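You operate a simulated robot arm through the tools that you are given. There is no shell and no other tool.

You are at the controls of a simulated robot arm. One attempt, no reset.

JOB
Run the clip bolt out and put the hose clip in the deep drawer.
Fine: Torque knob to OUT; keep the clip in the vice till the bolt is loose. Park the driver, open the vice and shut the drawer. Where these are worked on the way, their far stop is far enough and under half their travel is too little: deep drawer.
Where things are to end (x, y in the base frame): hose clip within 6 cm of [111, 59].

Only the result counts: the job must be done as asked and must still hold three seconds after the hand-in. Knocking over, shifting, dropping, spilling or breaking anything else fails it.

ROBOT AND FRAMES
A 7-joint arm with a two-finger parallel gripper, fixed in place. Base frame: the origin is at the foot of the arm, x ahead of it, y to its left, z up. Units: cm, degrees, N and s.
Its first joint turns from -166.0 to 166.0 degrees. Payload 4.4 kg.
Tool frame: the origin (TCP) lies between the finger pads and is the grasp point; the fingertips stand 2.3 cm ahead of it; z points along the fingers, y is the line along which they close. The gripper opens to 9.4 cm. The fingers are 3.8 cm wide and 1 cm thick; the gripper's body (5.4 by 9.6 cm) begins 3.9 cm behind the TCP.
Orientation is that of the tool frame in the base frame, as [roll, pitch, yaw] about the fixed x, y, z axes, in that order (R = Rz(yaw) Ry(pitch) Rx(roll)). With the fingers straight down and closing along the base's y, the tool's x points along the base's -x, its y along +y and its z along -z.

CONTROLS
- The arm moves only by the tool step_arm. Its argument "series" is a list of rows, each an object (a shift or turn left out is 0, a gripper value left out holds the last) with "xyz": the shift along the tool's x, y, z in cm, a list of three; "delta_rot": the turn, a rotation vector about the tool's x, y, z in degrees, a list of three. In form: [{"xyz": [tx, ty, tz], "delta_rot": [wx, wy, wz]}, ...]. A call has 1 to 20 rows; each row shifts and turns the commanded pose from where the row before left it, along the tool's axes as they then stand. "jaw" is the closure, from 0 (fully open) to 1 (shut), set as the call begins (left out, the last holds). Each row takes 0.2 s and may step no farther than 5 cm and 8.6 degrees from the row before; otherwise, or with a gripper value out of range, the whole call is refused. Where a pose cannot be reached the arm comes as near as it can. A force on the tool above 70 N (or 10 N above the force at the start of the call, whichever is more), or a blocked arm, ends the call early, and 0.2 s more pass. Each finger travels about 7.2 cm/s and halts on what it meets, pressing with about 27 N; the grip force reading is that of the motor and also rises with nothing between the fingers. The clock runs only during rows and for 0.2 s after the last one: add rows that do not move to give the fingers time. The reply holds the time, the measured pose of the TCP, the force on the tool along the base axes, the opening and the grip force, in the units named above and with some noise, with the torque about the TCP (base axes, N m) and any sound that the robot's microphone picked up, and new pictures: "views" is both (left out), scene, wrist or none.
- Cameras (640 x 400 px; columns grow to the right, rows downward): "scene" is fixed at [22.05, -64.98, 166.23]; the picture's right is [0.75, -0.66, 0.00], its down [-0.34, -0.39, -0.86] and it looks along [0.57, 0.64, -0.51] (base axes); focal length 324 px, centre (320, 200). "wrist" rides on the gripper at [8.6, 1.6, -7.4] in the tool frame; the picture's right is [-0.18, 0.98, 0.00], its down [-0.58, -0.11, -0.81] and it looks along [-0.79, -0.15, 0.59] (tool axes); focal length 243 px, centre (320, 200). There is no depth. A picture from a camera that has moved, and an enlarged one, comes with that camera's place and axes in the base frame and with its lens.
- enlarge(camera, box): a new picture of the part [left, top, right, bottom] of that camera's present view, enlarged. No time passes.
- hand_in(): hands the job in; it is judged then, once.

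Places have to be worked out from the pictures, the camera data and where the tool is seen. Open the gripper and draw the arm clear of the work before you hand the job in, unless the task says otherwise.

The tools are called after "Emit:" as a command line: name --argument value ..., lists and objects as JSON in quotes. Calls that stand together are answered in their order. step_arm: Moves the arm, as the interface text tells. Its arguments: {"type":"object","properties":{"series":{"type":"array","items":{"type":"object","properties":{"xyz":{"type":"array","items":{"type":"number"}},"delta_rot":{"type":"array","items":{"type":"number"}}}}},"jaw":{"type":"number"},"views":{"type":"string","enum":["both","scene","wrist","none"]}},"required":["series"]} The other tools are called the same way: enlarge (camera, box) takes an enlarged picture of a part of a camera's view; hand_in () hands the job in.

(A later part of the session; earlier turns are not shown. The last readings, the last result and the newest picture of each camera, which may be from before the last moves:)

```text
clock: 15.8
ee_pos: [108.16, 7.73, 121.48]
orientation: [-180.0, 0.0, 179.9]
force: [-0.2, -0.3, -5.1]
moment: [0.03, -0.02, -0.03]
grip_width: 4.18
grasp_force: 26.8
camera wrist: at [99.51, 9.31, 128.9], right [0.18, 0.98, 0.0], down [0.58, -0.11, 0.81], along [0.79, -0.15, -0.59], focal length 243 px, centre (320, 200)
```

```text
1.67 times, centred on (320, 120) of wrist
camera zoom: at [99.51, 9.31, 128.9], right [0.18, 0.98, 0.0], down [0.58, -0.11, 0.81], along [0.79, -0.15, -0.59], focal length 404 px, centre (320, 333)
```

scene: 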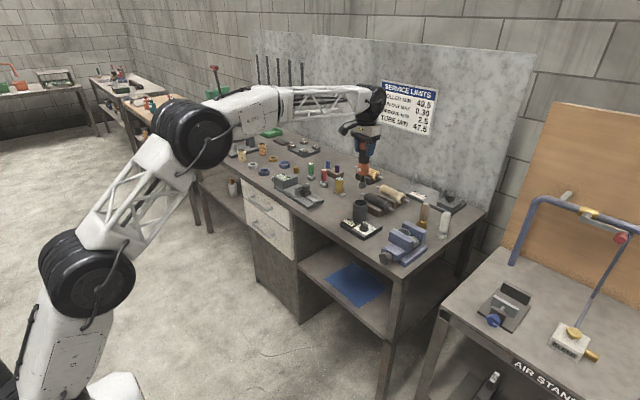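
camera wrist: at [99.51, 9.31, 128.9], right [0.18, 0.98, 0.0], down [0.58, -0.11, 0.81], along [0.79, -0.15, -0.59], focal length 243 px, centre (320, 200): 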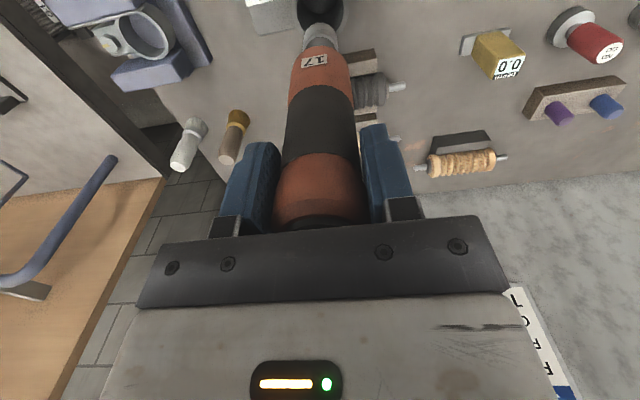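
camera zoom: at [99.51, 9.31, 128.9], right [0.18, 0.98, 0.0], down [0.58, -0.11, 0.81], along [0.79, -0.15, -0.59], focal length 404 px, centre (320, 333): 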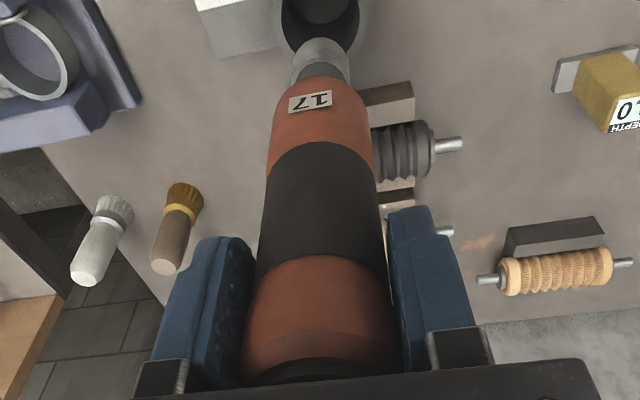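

The driver (about 5 N, with a socket end) came out cleanly, and its socket tip is about 15.5 cm below the TCP. I'll move to a spot in front of the vice where the bolt shows beside the driver.

Emit:
step_arm --series '[{"xyz": [3, -3, 0]}, {"xyz": [3, -3.5, 0]}, {"xyz": [2.5, -3.5, 0]}, {"xyz": [2.6, -3.5, 0]}, {"xyz": [0, -2.25, 2]}, {"xyz": [0, 0, 1.5]}, {"xyz": [0, 0, 0]}]' --jaw 1.0 --views "both"

Emit:
enlarge --camera "wrist" --box '[200, 40, 360, 160]'

Emit:
enlarge --camera "scene" --box '[340, 130, 450, 270]'

```text
clock: 17.4
ee_pos: [96.93, -8.02, 117.97]
orientation: [-179.9, 0.0, 179.9]
force: [-0.3, -0.3, -4.9]
moment: [0.02, 0.03, 0.0]
grip_width: 4.19
grasp_force: 26.8
camera wrist: at [88.31, -6.32, 125.39], right [0.18, 0.98, 0.0], down [0.58, -0.11, 0.81], along [0.79, -0.15, -0.59], focal length 243 px, centre (320, 200)
```

scene: 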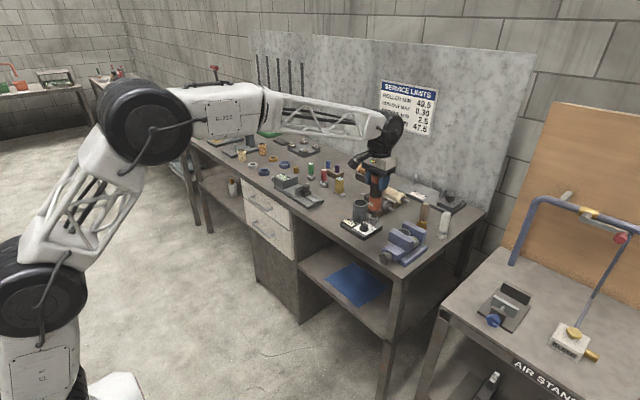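
wrist: 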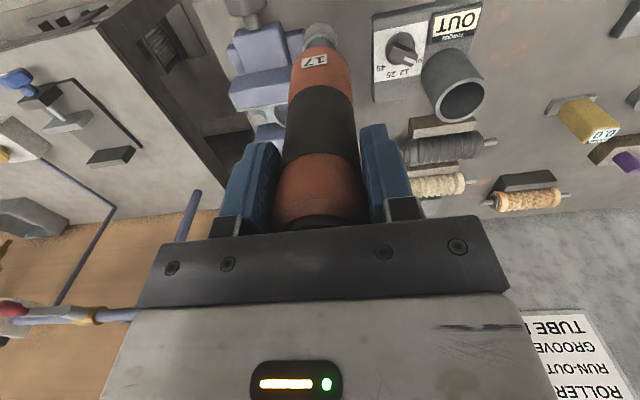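

```text
3.33 times, centred on (280, 100) of wrist
camera zoom: at [88.31, -6.32, 125.39], right [0.18, 0.98, 0.0], down [0.58, -0.11, 0.81], along [0.79, -0.15, -0.59], focal length 809 px, centre (453, 533)
```

zoom: 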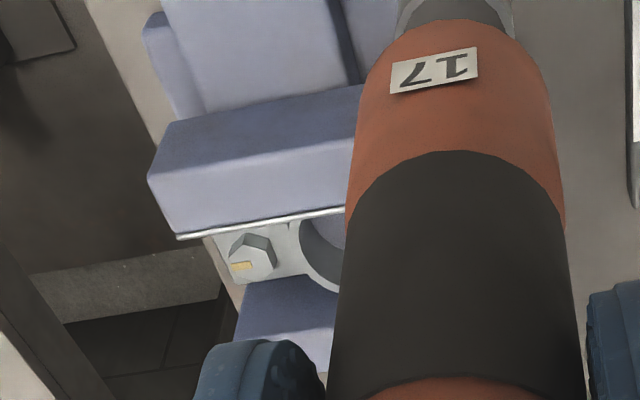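

```text
2.86 times, centred on (395, 200) of scene
camera zoom: at [22.05, -64.98, 166.23], right [0.75, -0.66, 0.0], down [-0.34, -0.39, -0.86], along [0.57, 0.64, -0.51], focal length 925 px, centre (106, 200)
```

zoom: 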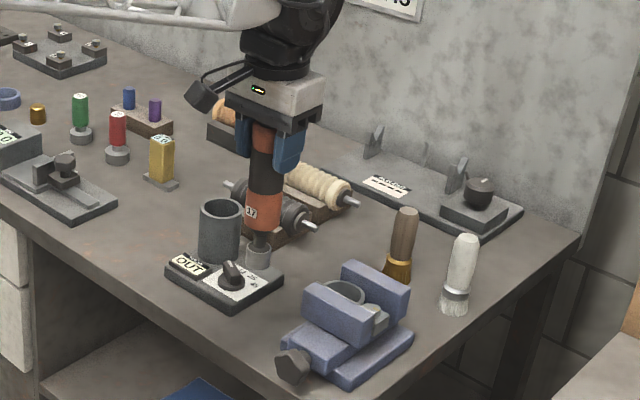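

With the bolt head near (106.8, -18.4, 96.5), I'll carry the driver over it with the socket a few centimetres above. Then I'll compare socket and bolt in both cameras.

Emit:
step_arm --series '[{"xyz": [-3, -3.4, 0]}, {"xyz": [-3.5, -3.5, 0]}, {"xyz": [-3.4, -3.5, 0]}, {"xyz": [0, 0, 2]}, {"xyz": [0, 0, 0]}, {"xyz": [0, 0, 0]}]' --jaw 1.0 --views "both"

Emit:
enlarge --camera "wrist" --box '[240, 0, 400, 120]'

Emit:
enlarge --camera "scene" --box '[375, 170, 445, 260]'

```text
clock: 18.8
ee_pos: [106.91, -18.38, 115.92]
orientation: [179.9, 0.0, 179.9]
force: [0.3, 0.7, -6.0]
moment: [-0.01, 0.0, 0.0]
grip_width: 4.18
grasp_force: 27.2
camera wrist: at [98.29, -16.75, 123.53], right [0.18, 0.98, 0.0], down [0.58, -0.11, 0.81], along [0.79, -0.15, -0.59], focal length 243 px, centre (320, 200)
```

scene: 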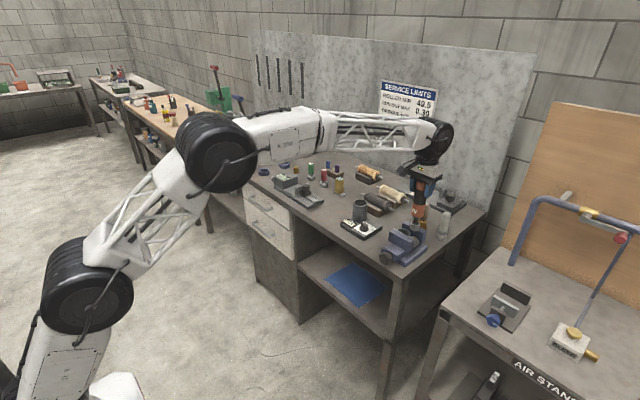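
wrist: 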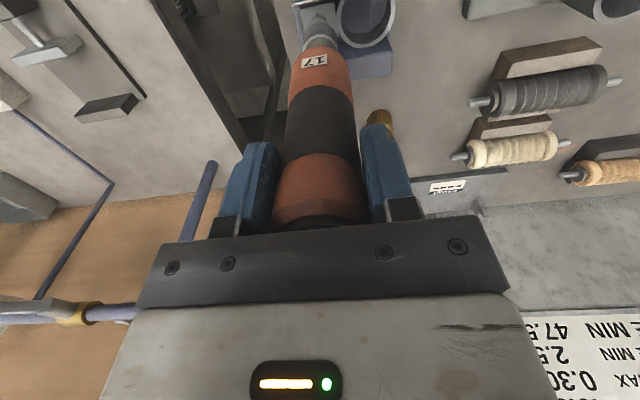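

```text
3.33 times, centred on (320, 60) of wrist
camera zoom: at [98.29, -16.75, 123.53], right [0.18, 0.98, 0.0], down [0.58, -0.11, 0.81], along [0.79, -0.15, -0.59], focal length 809 px, centre (320, 667)
```

zoom: 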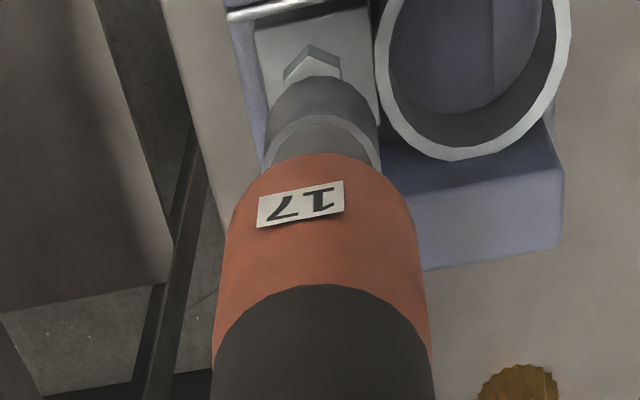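

```text
4.44 times, centred on (410, 215) of scene
camera zoom: at [22.05, -64.98, 166.23], right [0.75, -0.66, 0.0], down [-0.34, -0.39, -0.86], along [0.57, 0.64, -0.51], focal length 1439 px, centre (-80, 133)
```

zoom: 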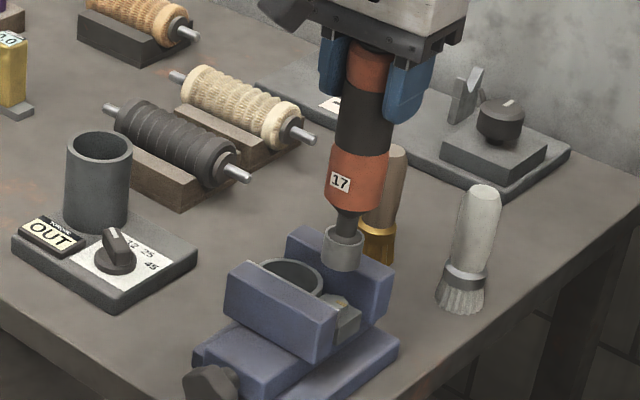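

The socket hangs just above the bolt. From the hex corners I put the bolt axis at about (107.1, -18.48), against a driver axis near (106.9, -18.3). I'll enlarge both views further to confirm.

Emit:
enlarge --camera "scene" --box '[400, 210, 430, 250]'

Emit:
enlarge --camera "wrist" --box '[290, 0, 350, 50]'

```text
10.00 times, centred on (415, 230) of scene
camera zoom: at [22.05, -64.98, 166.23], right [0.75, -0.66, 0.0], down [-0.34, -0.39, -0.86], along [0.57, 0.64, -0.51], focal length 3238 px, centre (-630, -100)
```

zoom: 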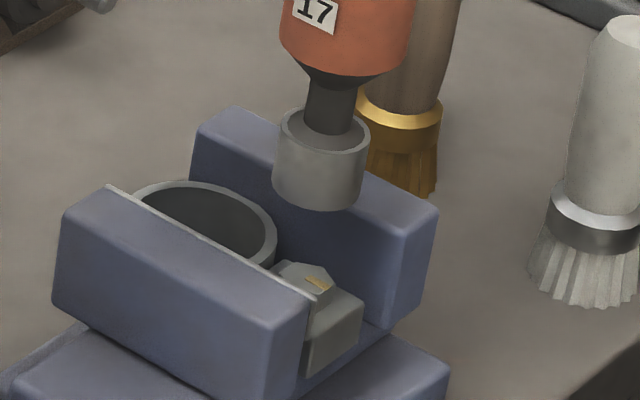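

```text
8.00 times, centred on (320, 25) of wrist
camera zoom: at [98.29, -16.75, 123.53], right [0.18, 0.98, 0.0], down [0.58, -0.11, 0.81], along [0.79, -0.15, -0.59], focal length 1941 px, centre (320, 1600)
```

zoom: 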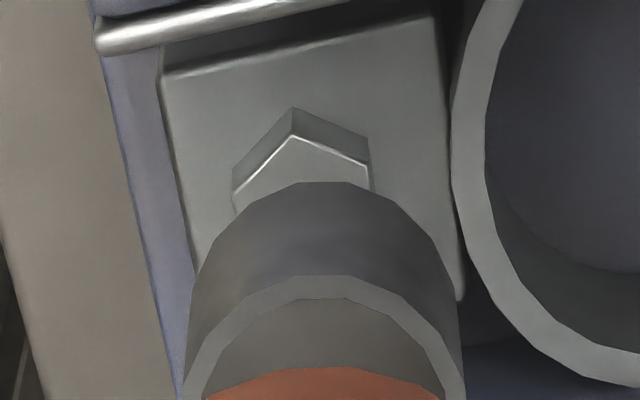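

Refined, the bolt axis is at about (107.2, -18.5) with its top near z≈96.3, and the socket bottom is at z≈100.7. I'll shift by (+0.27, -0.13) and lower to about 1.3 cm above the head for another check.

Emit:
step_arm --series '[{"xyz": [-0.27, -0.13, 1]}, {"xyz": [0, 0, 1]}, {"xyz": [0, 0, 0.9]}, {"xyz": [0, 0, 0]}]' --jaw 1.0 --views "both"

Emit:
enlarge --camera "scene" --box '[400, 210, 430, 250]'

Emit:
enlarge --camera "wrist" --box '[290, 0, 350, 50]'

```text
clock: 19.8
ee_pos: [107.18, -18.59, 113.09]
orientation: [180.0, -0.1, 180.0]
force: [-0.3, 0.4, -5.8]
moment: [-0.01, 0.0, -0.04]
grip_width: 4.19
grasp_force: 27.0
camera wrist: at [98.49, -16.93, 120.54], right [0.18, 0.98, 0.0], down [0.58, -0.11, 0.81], along [0.79, -0.15, -0.59], focal length 243 px, centre (320, 200)
```

scene: 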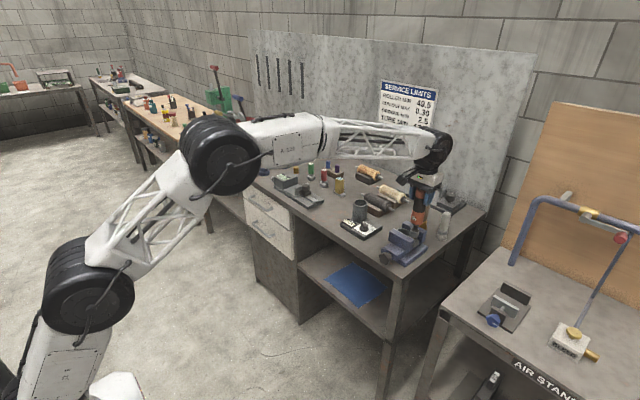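
wrist: 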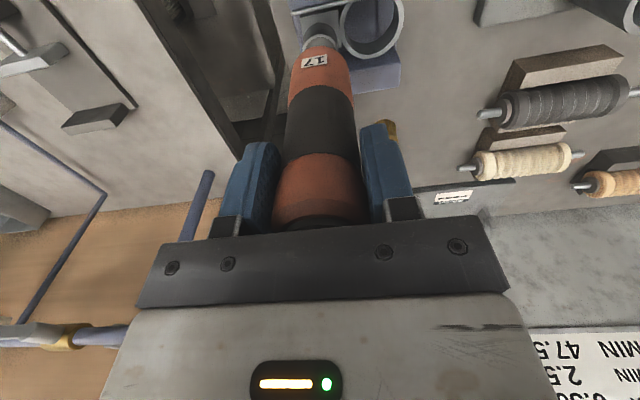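

```text
10.00 times, centred on (415, 230) of scene
camera zoom: at [22.05, -64.98, 166.23], right [0.75, -0.66, 0.0], down [-0.34, -0.39, -0.86], along [0.57, 0.64, -0.51], focal length 3238 px, centre (-630, -100)
```

zoom: 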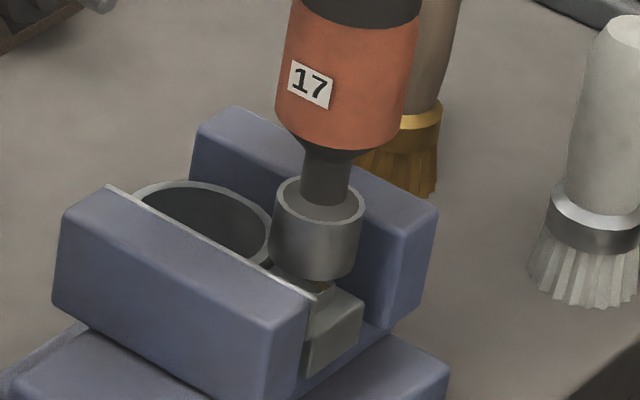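

```text
8.00 times, centred on (320, 25) of wrist
camera zoom: at [98.49, -16.93, 120.54], right [0.18, 0.98, 0.0], down [0.58, -0.11, 0.81], along [0.79, -0.15, -0.59], focal length 1941 px, centre (320, 1600)
```

zoom: 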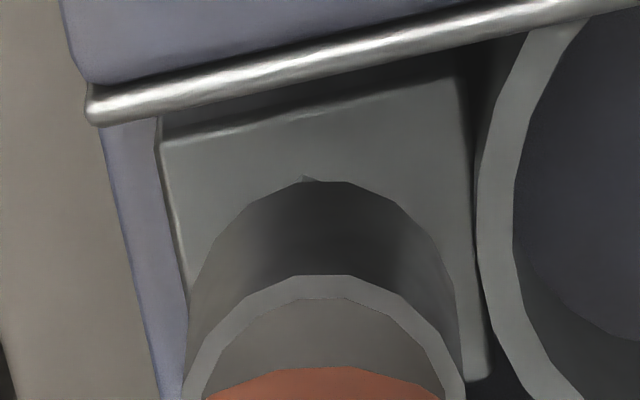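

Alignment looks good to within about 0.2 cm in both views. I'll lower slowly onto the head, watching the force and listening for the driver.

Emit:
step_arm --series '[{"xyz": [-0.05, -0.03, 0.6]}, {"xyz": [0, 0, 0.5]}, {"xyz": [0, 0, 0.2]}, {"xyz": [0, 0, 0]}]' --jaw 1.0 --views "both"

Emit:
enlarge --camera "scene" --box '[400, 210, 430, 250]'

Emit:
enlarge --camera "wrist" --box '[290, 0, 350, 50]'

```text
clock: 20.8
ee_pos: [107.15, -18.56, 111.9]
orientation: [180.0, 0.1, -179.9]
force: [-2.3, -0.4, 0.9]
moment: [-0.05, 0.29, 0.02]
grip_width: 4.18
grasp_force: 26.7
camera wrist: at [98.53, -16.9, 119.27], right [0.18, 0.98, 0.0], down [0.58, -0.11, 0.81], along [0.79, -0.15, -0.59], focal length 243 px, centre (320, 200)
```

scene: 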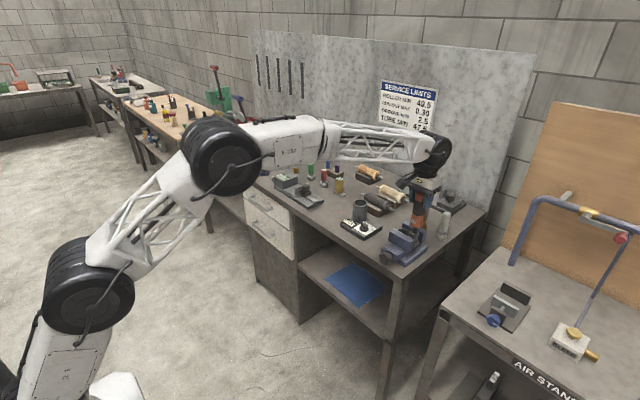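
wrist: 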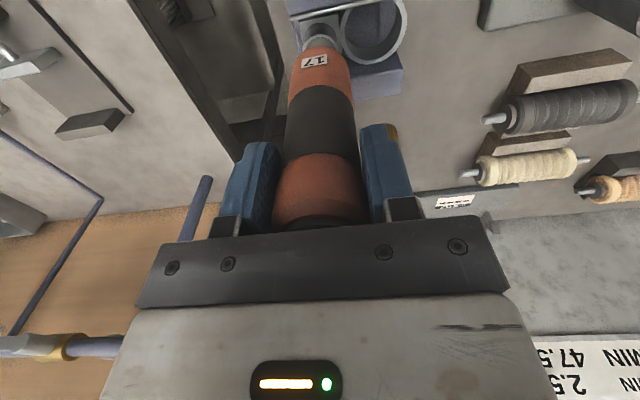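

```text
10.00 times, centred on (415, 230) of scene
camera zoom: at [22.05, -64.98, 166.23], right [0.75, -0.66, 0.0], down [-0.34, -0.39, -0.86], along [0.57, 0.64, -0.51], focal length 3238 px, centre (-630, -100)
```

zoom: 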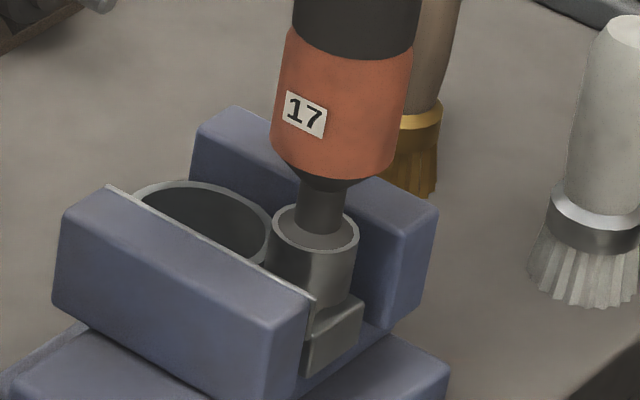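

```text
8.00 times, centred on (320, 25) of wrist
camera zoom: at [98.53, -16.9, 119.27], right [0.18, 0.98, 0.0], down [0.58, -0.11, 0.81], along [0.79, -0.15, -0.59], focal length 1941 px, centre (320, 1600)
```

zoom: 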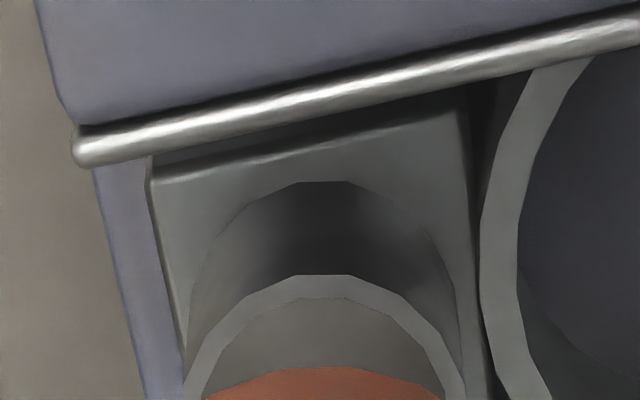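

There's first contact: the force rose about 6.7 N as the socket reached the head. I'll press down gently in small steps and hold, looking for engagement or a sound.

Emit:
step_arm --series '[{"xyz": [0, 0, 0.2]}, {"xyz": [0, 0, 0.2]}, {"xyz": [0, 0, 0]}, {"xyz": [0, 0, 0]}]' --jaw 1.0 --views "both"

Emit:
enlarge --camera "scene" --box '[400, 210, 430, 250]'

Emit:
enlarge --camera "wrist" --box '[290, 0, 350, 50]'

```text
clock: 21.8
ee_pos: [107.17, -18.64, 111.6]
orientation: [-179.9, 0.1, 180.0]
force: [0.2, -2.8, 26.7]
moment: [0.28, -0.11, -0.01]
grip_width: 4.16
grasp_force: 27.2
camera wrist: at [98.53, -16.89, 118.93], right [0.18, 0.98, 0.0], down [0.58, -0.11, 0.81], along [0.79, -0.15, -0.59], focal length 243 px, centre (320, 200)
```

scene: 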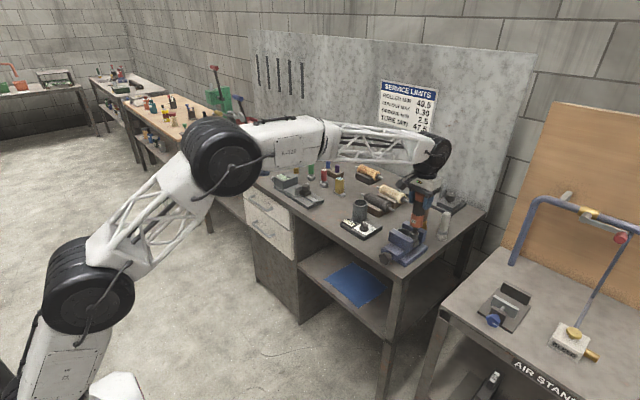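
wrist: 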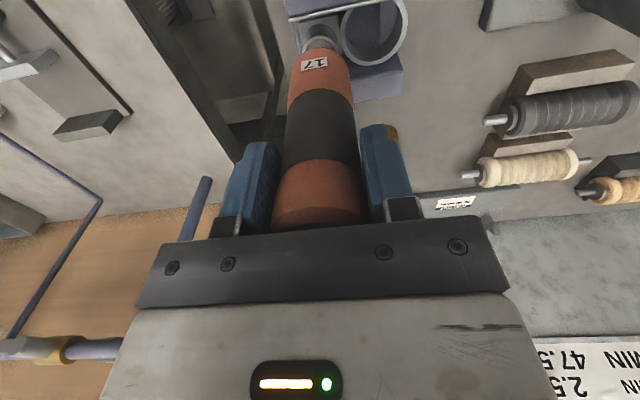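

```text
10.00 times, centred on (415, 230) of scene
camera zoom: at [22.05, -64.98, 166.23], right [0.75, -0.66, 0.0], down [-0.34, -0.39, -0.86], along [0.57, 0.64, -0.51], focal length 3238 px, centre (-630, -100)
```

zoom: 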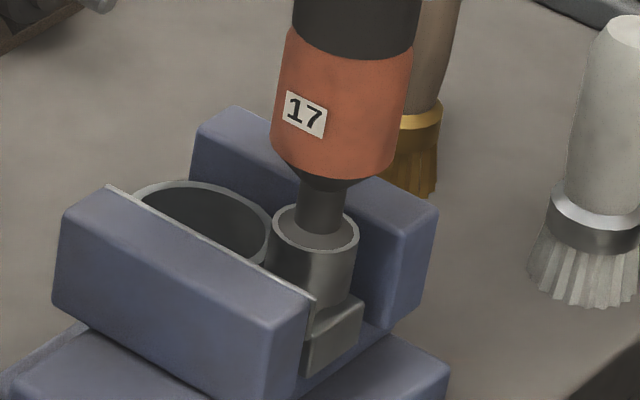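

```text
8.00 times, centred on (320, 25) of wrist
camera zoom: at [98.53, -16.89, 118.93], right [0.18, 0.98, 0.0], down [0.58, -0.11, 0.81], along [0.79, -0.15, -0.59], focal length 1941 px, centre (320, 1600)
```

zoom: 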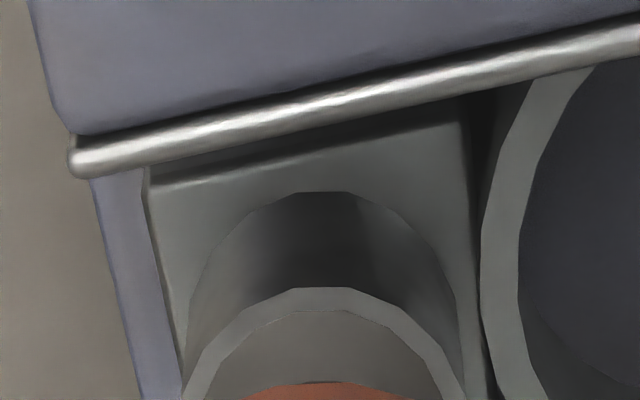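

The socket has dropped over the head and is seated; at about 32 N of press the driver only slipped slightly in the pads. I'll hold here a couple of seconds to see if the driver runs by itself.

Emit:
step_arm --series '[{"xyz": [0, 0, 0]}, {"xyz": [0, 0, 0]}, {"xyz": [0, 0, 0]}, {"xyz": [0, 0, 0]}, {"xyz": [0, 0, 0]}, {"xyz": [0, 0, 0]}, {"xyz": [0, 0, 0]}, {"xyz": [0, 0, 0]}]' --jaw 1.0 --views "wrist"

Emit:
enlarge --camera "scene" --box '[350, 150, 440, 250]'

```text
clock: 23.6
ee_pos: [107.15, -18.48, 111.4]
orientation: [179.9, 0.0, 180.0]
force: [-0.3, -5.3, 24.9]
moment: [-0.52, -0.05, 0.01]
grip_width: 4.19
grasp_force: 26.8
camera wrist: at [98.53, -16.89, 118.86], right [0.18, 0.98, 0.0], down [0.58, -0.11, 0.81], along [0.79, -0.15, -0.59], focal length 243 px, centre (320, 200)
```

wrist: 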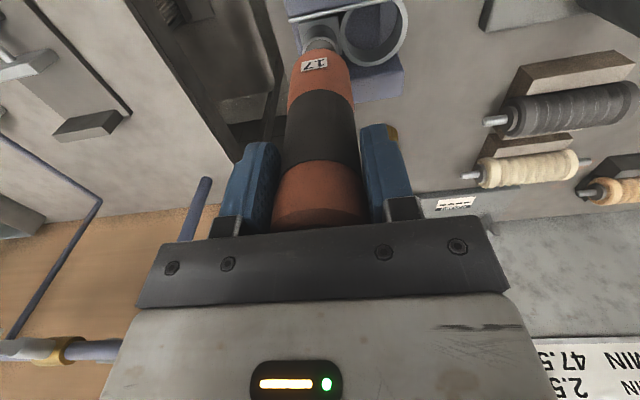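

```text
4.00 times, centred on (395, 200) of scene
camera zoom: at [22.05, -64.98, 166.23], right [0.75, -0.66, 0.0], down [-0.34, -0.39, -0.86], along [0.57, 0.64, -0.51], focal length 1295 px, centre (20, 200)
```

zoom: 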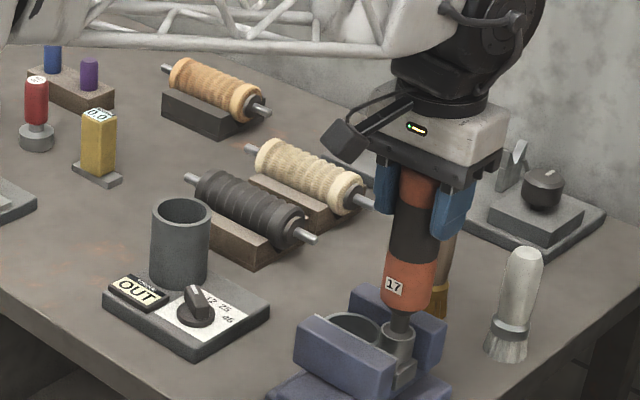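

No sound and nothing moved, so the driver likely has to be turned by hand. I'll ease the press slightly and twist it counter-clockwise, seen from above, watching torque and sound.

Emit:
step_arm --series '[{"xyz": [0, 0, -0.12]}, {"delta_rot": [0, 0, -5]}, {"delta_rot": [0, 0, -7]}, {"delta_rot": [0, 0, -8]}, {"delta_rot": [0, 0, -8]}, {"xyz": [0, 0, 0]}]' --jaw 1.0 --views "both"

Emit:
enlarge --camera "scene" --box '[390, 190, 440, 250]'

```text
clock: 25.0
ee_pos: [107.21, -18.46, 111.42]
orientation: [179.8, -0.1, -152.0]
force: [0.4, 1.0, 2.4]
moment: [0.41, 0.05, 0.01]
grip_width: 4.17
grasp_force: 27.0
camera wrist: at [98.81, -21.11, 118.84], right [-0.3, 0.95, 0.0], down [0.57, 0.18, 0.81], along [0.77, 0.24, -0.59], focal length 243 px, centre (320, 200)
```

scene: 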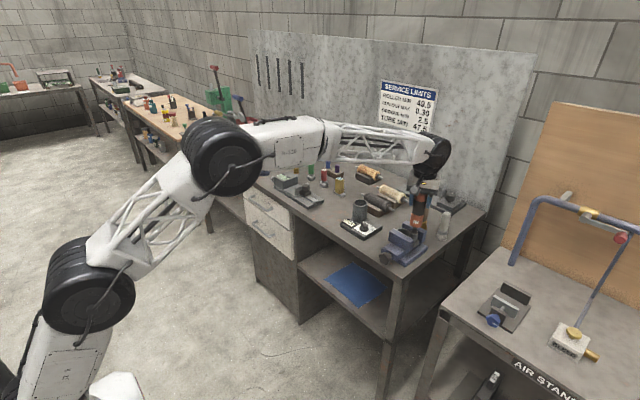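
wrist: 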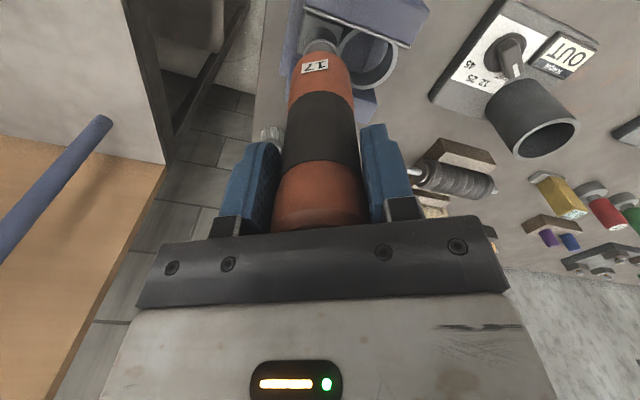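

```text
6.67 times, centred on (415, 220) of scene
camera zoom: at [22.05, -64.98, 166.23], right [0.75, -0.66, 0.0], down [-0.34, -0.39, -0.86], along [0.57, 0.64, -0.51], focal length 2159 px, centre (-313, 67)
```

zoom: 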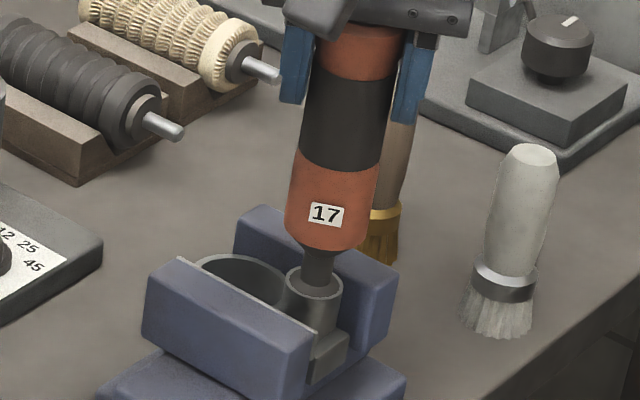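

The driver turned with the gripper but met no torque. I'll look closely at how the socket sits relative to the lug.

Emit:
enlarge --camera "wrist" --box '[280, 0, 360, 60]'

Emit:
enlarge --camera "scene" --box '[405, 222, 425, 247]'

```text
6.67 times, centred on (320, 30) of wrist
camera zoom: at [98.81, -21.11, 118.84], right [-0.3, 0.95, 0.0], down [0.57, 0.18, 0.81], along [0.77, 0.24, -0.59], focal length 1618 px, centre (320, 1333)
```

zoom: 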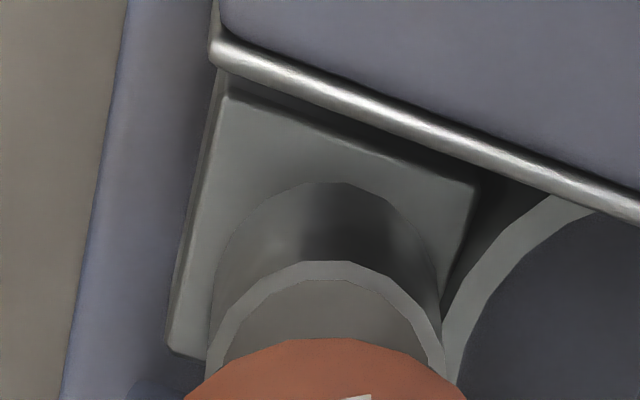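

```text
16.00 times, centred on (415, 234) of scene
camera zoom: at [22.05, -64.98, 166.23], right [0.75, -0.66, 0.0], down [-0.34, -0.39, -0.86], along [0.57, 0.64, -0.51], focal length 5181 px, centre (-1200, -352)
```

zoom: 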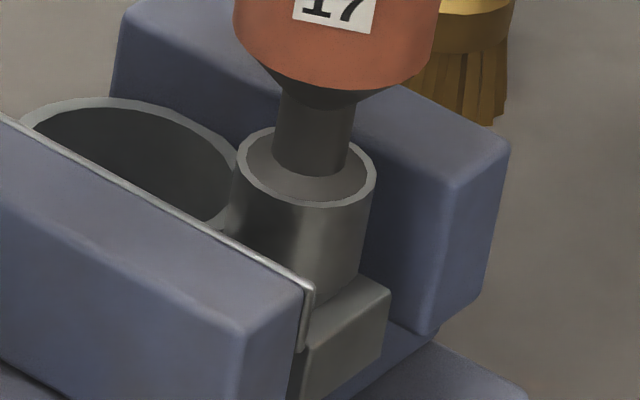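

The socket looks fully seated on the lug. I'll lift about 3 cm and check whether the bolt head's yellow mark has turned or the head has risen.

Emit:
step_arm --series '[{"xyz": [0, 0, -1.5]}, {"xyz": [0, 0, -2]}, {"xyz": [0, 0, 0]}]' --jaw 1.0 --views "both"

Emit:
enlarge --camera "wrist" --box '[280, 0, 360, 60]'

Emit:
enlarge --camera "scene" --box '[400, 210, 430, 250]'

```text
clock: 25.8
ee_pos: [107.21, -18.5, 115.11]
orientation: [180.0, 0.0, -151.9]
force: [-0.4, -0.8, -5.0]
moment: [0.0, -0.01, 0.0]
grip_width: 4.15
grasp_force: 27.3
camera wrist: at [98.84, -21.03, 122.44], right [-0.3, 0.95, 0.0], down [0.56, 0.18, 0.81], along [0.77, 0.24, -0.59], focal length 243 px, centre (320, 200)
```

scene: 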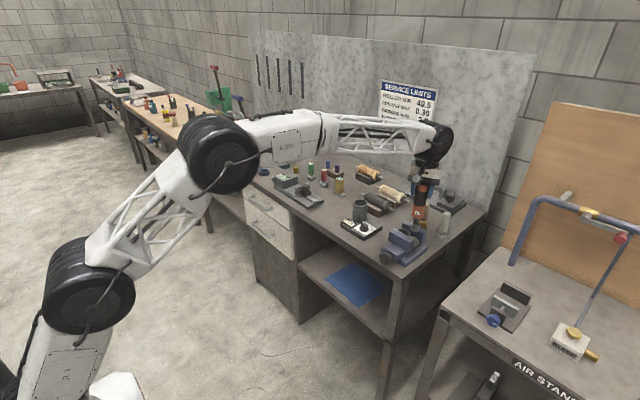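
wrist: 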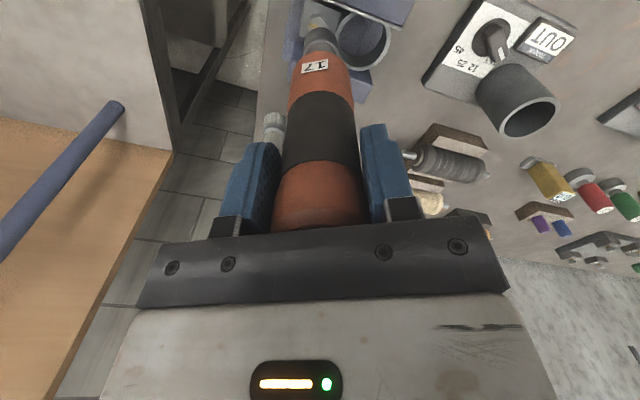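

```text
6.67 times, centred on (320, 30) of wrist
camera zoom: at [98.84, -21.03, 122.44], right [-0.3, 0.95, 0.0], down [0.56, 0.18, 0.81], along [0.77, 0.24, -0.59], focal length 1618 px, centre (320, 1333)
```

zoom: 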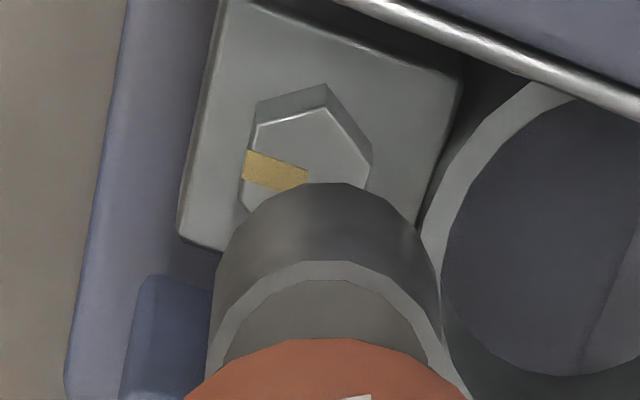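

```text
10.00 times, centred on (415, 230) of scene
camera zoom: at [22.05, -64.98, 166.23], right [0.75, -0.66, 0.0], down [-0.34, -0.39, -0.86], along [0.57, 0.64, -0.51], focal length 3238 px, centre (-630, -100)
```

zoom: 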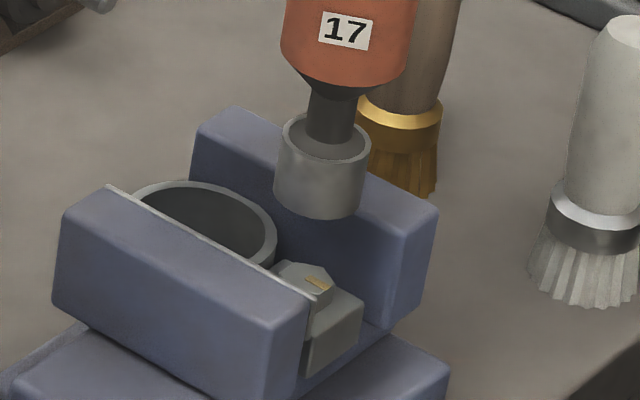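

The yellow mark hasn't moved, so the bolt hasn't turned. I now make the bolt axis (107.4, -18.6) and the socket axis (107.2, -18.35), so it was seated slightly off. I'll square up again, correct the offset and check before pressing harder.

Emit:
step_arm --series '[{"delta_rot": [0, 0, 7]}, {"delta_rot": [0, 0, 7]}, {"delta_rot": [0, 0, 7]}, {"delta_rot": [0, 0, 7]}, {"xyz": [-0.22, -0.22, 0]}, {"xyz": [0, 0, 0]}]' --jaw 1.0 --views "wrist"

Emit:
enlarge --camera "wrist" --box '[280, 0, 360, 60]'

Emit:
enlarge --camera "scene" --box '[400, 210, 430, 250]'

```text
clock: 27.2
ee_pos: [107.33, -18.56, 115.04]
orientation: [-179.9, 0.0, 180.0]
force: [0.2, -0.8, -6.2]
moment: [-0.02, 0.04, 0.0]
grip_width: 4.16
grasp_force: 27.2
camera wrist: at [98.81, -17.06, 122.41], right [0.18, 0.98, 0.0], down [0.58, -0.11, 0.81], along [0.79, -0.15, -0.59], focal length 243 px, centre (320, 200)
```

wrist: 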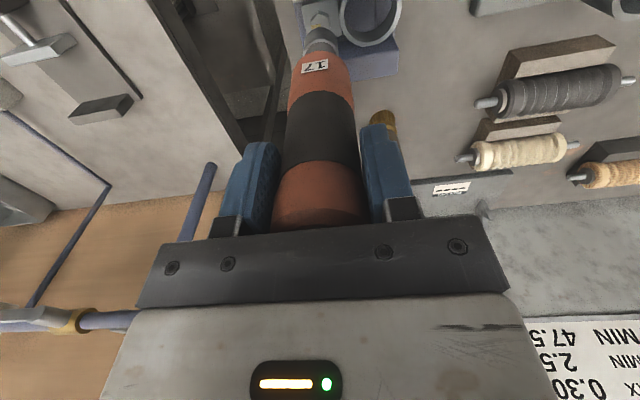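

```text
6.67 times, centred on (320, 30) of wrist
camera zoom: at [98.81, -17.06, 122.41], right [0.18, 0.98, 0.0], down [0.58, -0.11, 0.81], along [0.79, -0.15, -0.59], focal length 1618 px, centre (320, 1333)
```

zoom: 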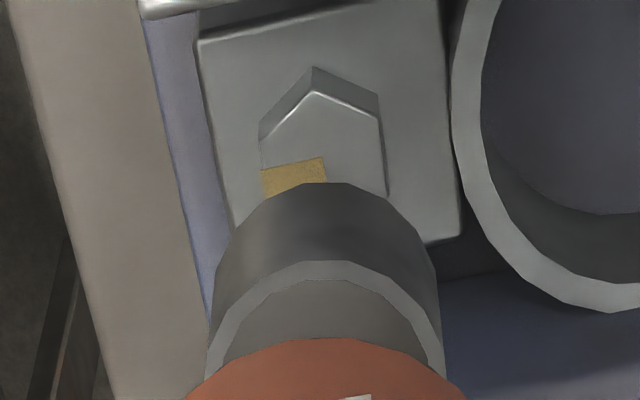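

```text
10.00 times, centred on (415, 230) of scene
camera zoom: at [22.05, -64.98, 166.23], right [0.75, -0.66, 0.0], down [-0.34, -0.39, -0.86], along [0.57, 0.64, -0.51], focal length 3238 px, centre (-630, -100)
```

zoom: 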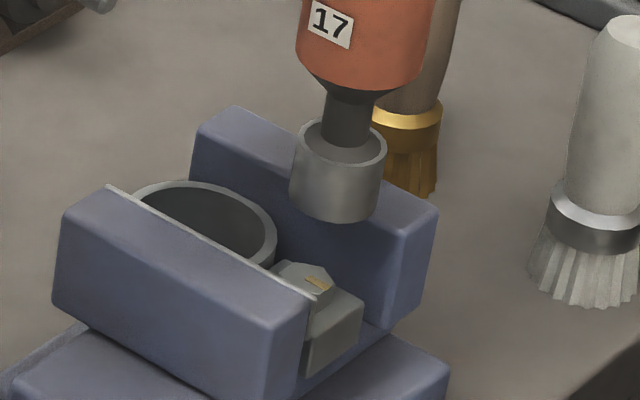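

The driver sits about +0.25 cm in x from the TCP in the grip, and the scene view puts the socket roughly 0.45 cm to the right of the bolt. So the bolt is at about (107.1, -18.55, 96.5), and I'll shift to put the socket axis exactly over it.

Emit:
step_arm --series '[{"xyz": [0.5, 0.08, 0]}, {"xyz": [0, 0, 1.5]}, {"xyz": [0, 0, 0]}]' --jaw 1.0 --views "both"

Emit:
enlarge --camera "wrist" --box '[280, 0, 360, 60]'

Emit:
enlarge --camera "scene" --box '[405, 217, 425, 247]'

```text
clock: 28.0
ee_pos: [106.91, -18.64, 113.59]
orientation: [180.0, -0.1, 180.0]
force: [0.0, -0.3, -5.3]
moment: [0.0, 0.02, 0.0]
grip_width: 4.18
grasp_force: 26.8
camera wrist: at [98.28, -17.01, 120.89], right [0.18, 0.98, 0.0], down [0.58, -0.11, 0.81], along [0.79, -0.15, -0.59], focal length 243 px, centre (320, 200)
```

scene: 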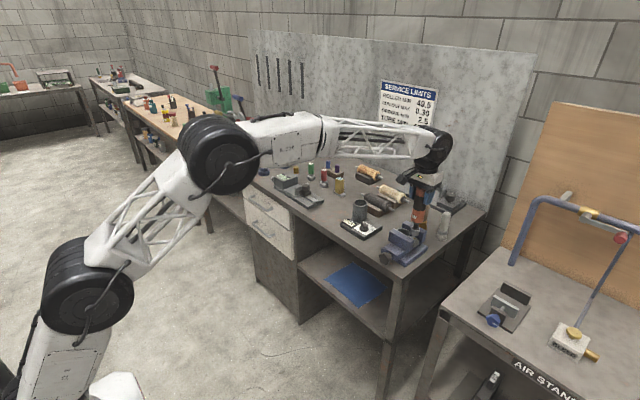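
wrist: 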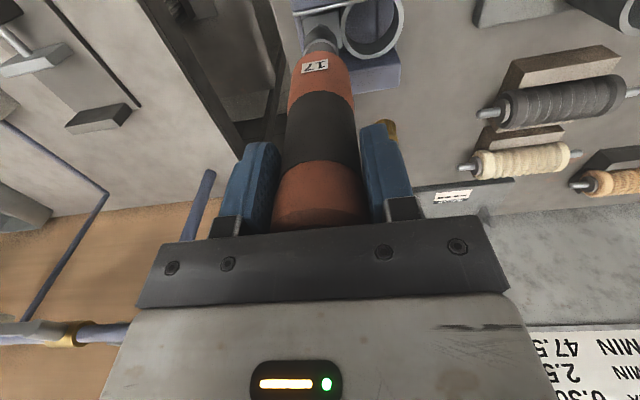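

```text
6.67 times, centred on (320, 30) of wrist
camera zoom: at [98.28, -17.01, 120.89], right [0.18, 0.98, 0.0], down [0.58, -0.11, 0.81], along [0.79, -0.15, -0.59], focal length 1618 px, centre (320, 1333)
```

zoom: 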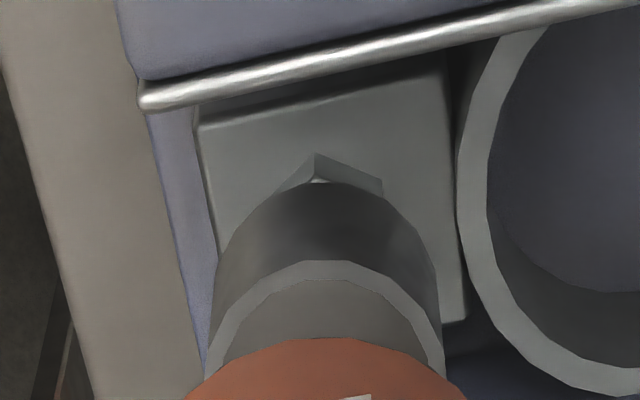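

```text
13.33 times, centred on (415, 232) of scene
camera zoom: at [22.05, -64.98, 166.23], right [0.75, -0.66, 0.0], down [-0.34, -0.39, -0.86], along [0.57, 0.64, -0.51], focal length 4318 px, centre (-947, -227)
```

zoom: 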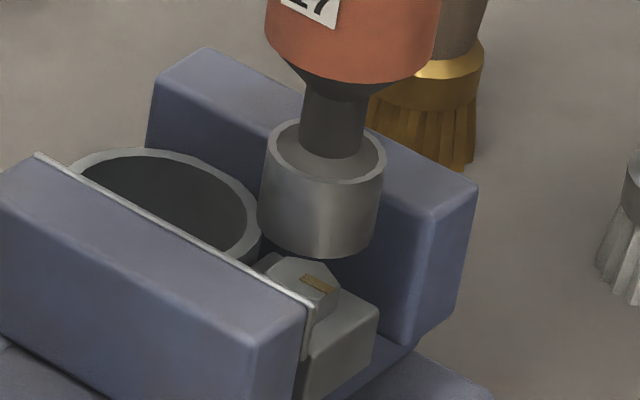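

Both views now agree to about 0.1 cm. I'll lower on to the head and press progressively, holding and listening.

Emit:
step_arm --series '[{"xyz": [0, 0, 1.0]}, {"xyz": [0, 0, 0.7]}, {"xyz": [0, 0, 0.2]}, {"xyz": [0, 0, 0.2]}, {"xyz": [0, 0, 0]}, {"xyz": [0, 0, 0]}]' --jaw 1.0 --views "both"

Emit:
enlarge --camera "scene" --box '[405, 217, 425, 247]'

```text
clock: 29.4
ee_pos: [106.84, -18.48, 111.45]
orientation: [179.9, 0.0, -180.0]
force: [-1.8, 0.0, -1.9]
moment: [0.17, 0.14, 0.0]
grip_width: 4.17
grasp_force: 26.7
camera wrist: at [98.32, -16.98, 118.84], right [0.18, 0.98, 0.0], down [0.58, -0.11, 0.81], along [0.79, -0.15, -0.59], focal length 243 px, centre (320, 200)
```

scene: 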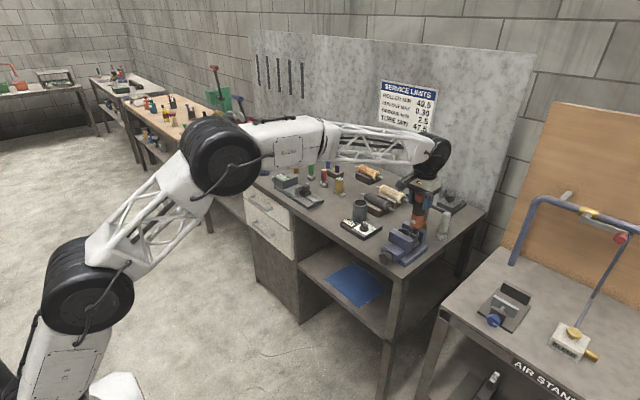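
wrist: 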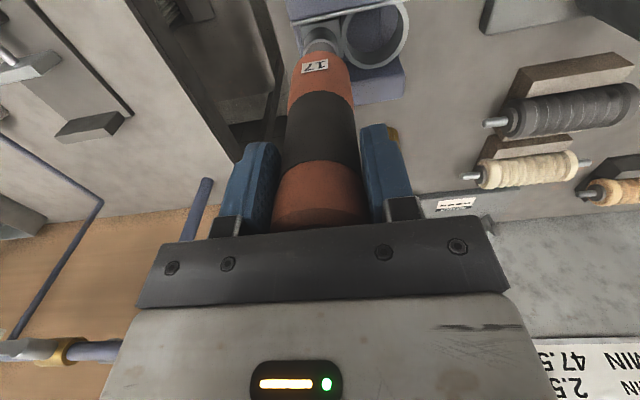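

```text
13.33 times, centred on (415, 232) of scene
camera zoom: at [22.05, -64.98, 166.23], right [0.75, -0.66, 0.0], down [-0.34, -0.39, -0.86], along [0.57, 0.64, -0.51], focal length 4318 px, centre (-947, -227)
```

zoom: 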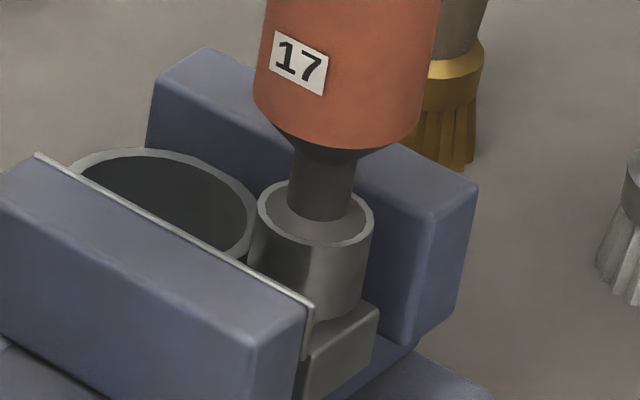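

Contact is just starting, about 4 N, with the socket nicely centred over the head. Now I'll press harder in small increments.

Emit:
step_arm --series '[{"xyz": [0, 0, 0.2]}, {"xyz": [0, 0, 0.15]}, {"xyz": [0, 0, 0]}, {"xyz": [0, 0, 0]}, {"xyz": [0, 0, 0]}]' --jaw 1.0 --views "none"

```text
clock: 30.6
ee_pos: [106.88, -18.64, 111.2]
orientation: [179.9, 0.0, 180.0]
force: [-0.1, -0.3, 25.6]
moment: [0.45, -0.12, 0.0]
grip_width: 4.21
grasp_force: 26.9
```

That's about 31 N of press and still silent. I'll press on until the palm backs up the driver's cap, keeping well below the 70 N limit.

Emit:
step_arm --series '[{"xyz": [0, 0, 0.15]}, {"xyz": [0, 0, 0.15]}, {"xyz": [0, 0, 0.15]}, {"xyz": [0, 0, 0]}, {"xyz": [0, 0, 0]}, {"xyz": [0, 0, 0]}]' --jaw 1.0 --views "both"

Emit:
enlarge --camera "scene" --box '[390, 150, 450, 250]'

```text
clock: 32.0
ee_pos: [106.82, -18.73, 110.69]
orientation: [-180.0, 0.1, -180.0]
force: [2.5, 0.8, 28.7]
moment: [0.58, -0.47, -0.04]
grip_width: 4.19
grasp_force: 27.4
camera wrist: at [98.25, -16.99, 118.11], right [0.18, 0.98, 0.0], down [0.58, -0.11, 0.81], along [0.79, -0.15, -0.59], focal length 243 px, centre (320, 200)
```

scene: 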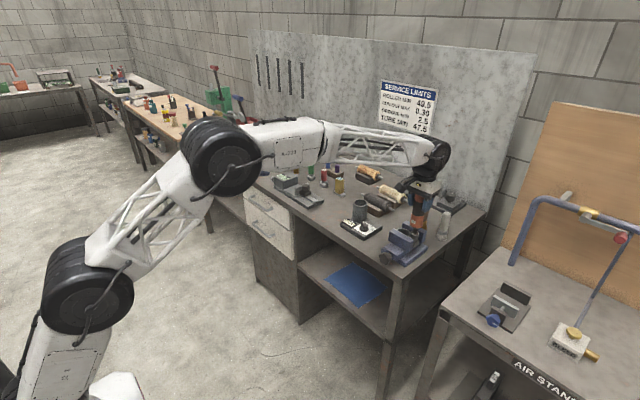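
wrist: 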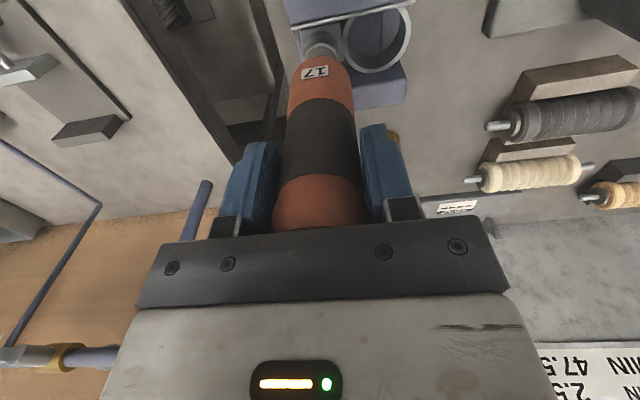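

```text
4.00 times, centred on (420, 200) of scene
camera zoom: at [22.05, -64.98, 166.23], right [0.75, -0.66, 0.0], down [-0.34, -0.39, -0.86], along [0.57, 0.64, -0.51], focal length 1295 px, centre (-80, 200)
```

zoom: 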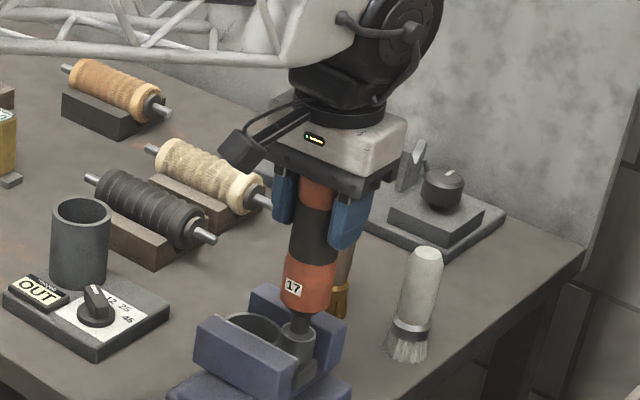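

Still silent at about 34 N. Now that the alignment is better, I'll try the counter-clockwise twist again while seated and watch the torque.

Emit:
step_arm --series '[{"xyz": [0, 0, -0.05]}, {"delta_rot": [0, 0, -6]}, {"delta_rot": [0, 0, -8]}, {"delta_rot": [0, 0, -8]}, {"delta_rot": [0, 0, -8]}, {"xyz": [0, 0, 0]}]' --jaw 1.0 --views "both"

Emit:
enlarge --camera "scene" --box '[405, 207, 425, 247]'

```text
clock: 33.4
ee_pos: [106.97, -18.64, 110.72]
orientation: [-180.0, -0.1, -149.9]
force: [6.4, -1.8, 20.6]
moment: [0.01, -0.97, -0.08]
grip_width: 4.18
grasp_force: 27.4
camera wrist: at [98.62, -21.56, 118.1], right [-0.33, 0.94, 0.0], down [0.56, 0.2, 0.81], along [0.76, 0.27, -0.59], focal length 243 px, centre (320, 200)
```

scene: 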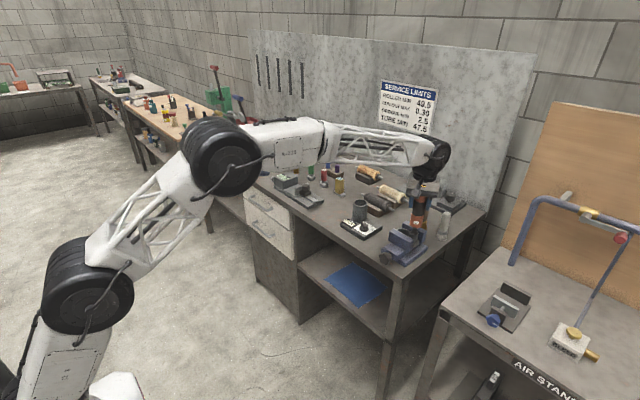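
wrist: 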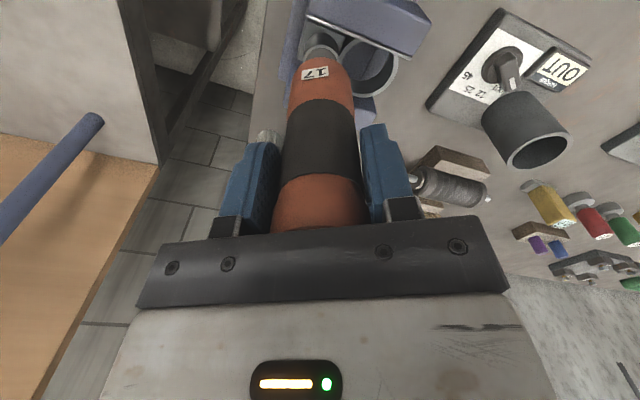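

```text
10.00 times, centred on (415, 227) of scene
camera zoom: at [22.05, -64.98, 166.23], right [0.75, -0.66, 0.0], down [-0.34, -0.39, -0.86], along [0.57, 0.64, -0.51], focal length 3238 px, centre (-630, -70)
```

zoom: 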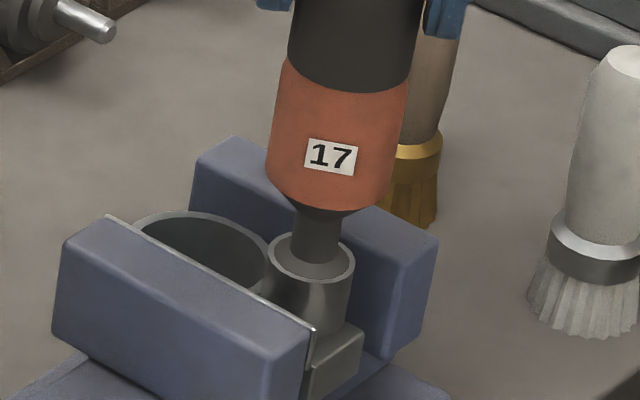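

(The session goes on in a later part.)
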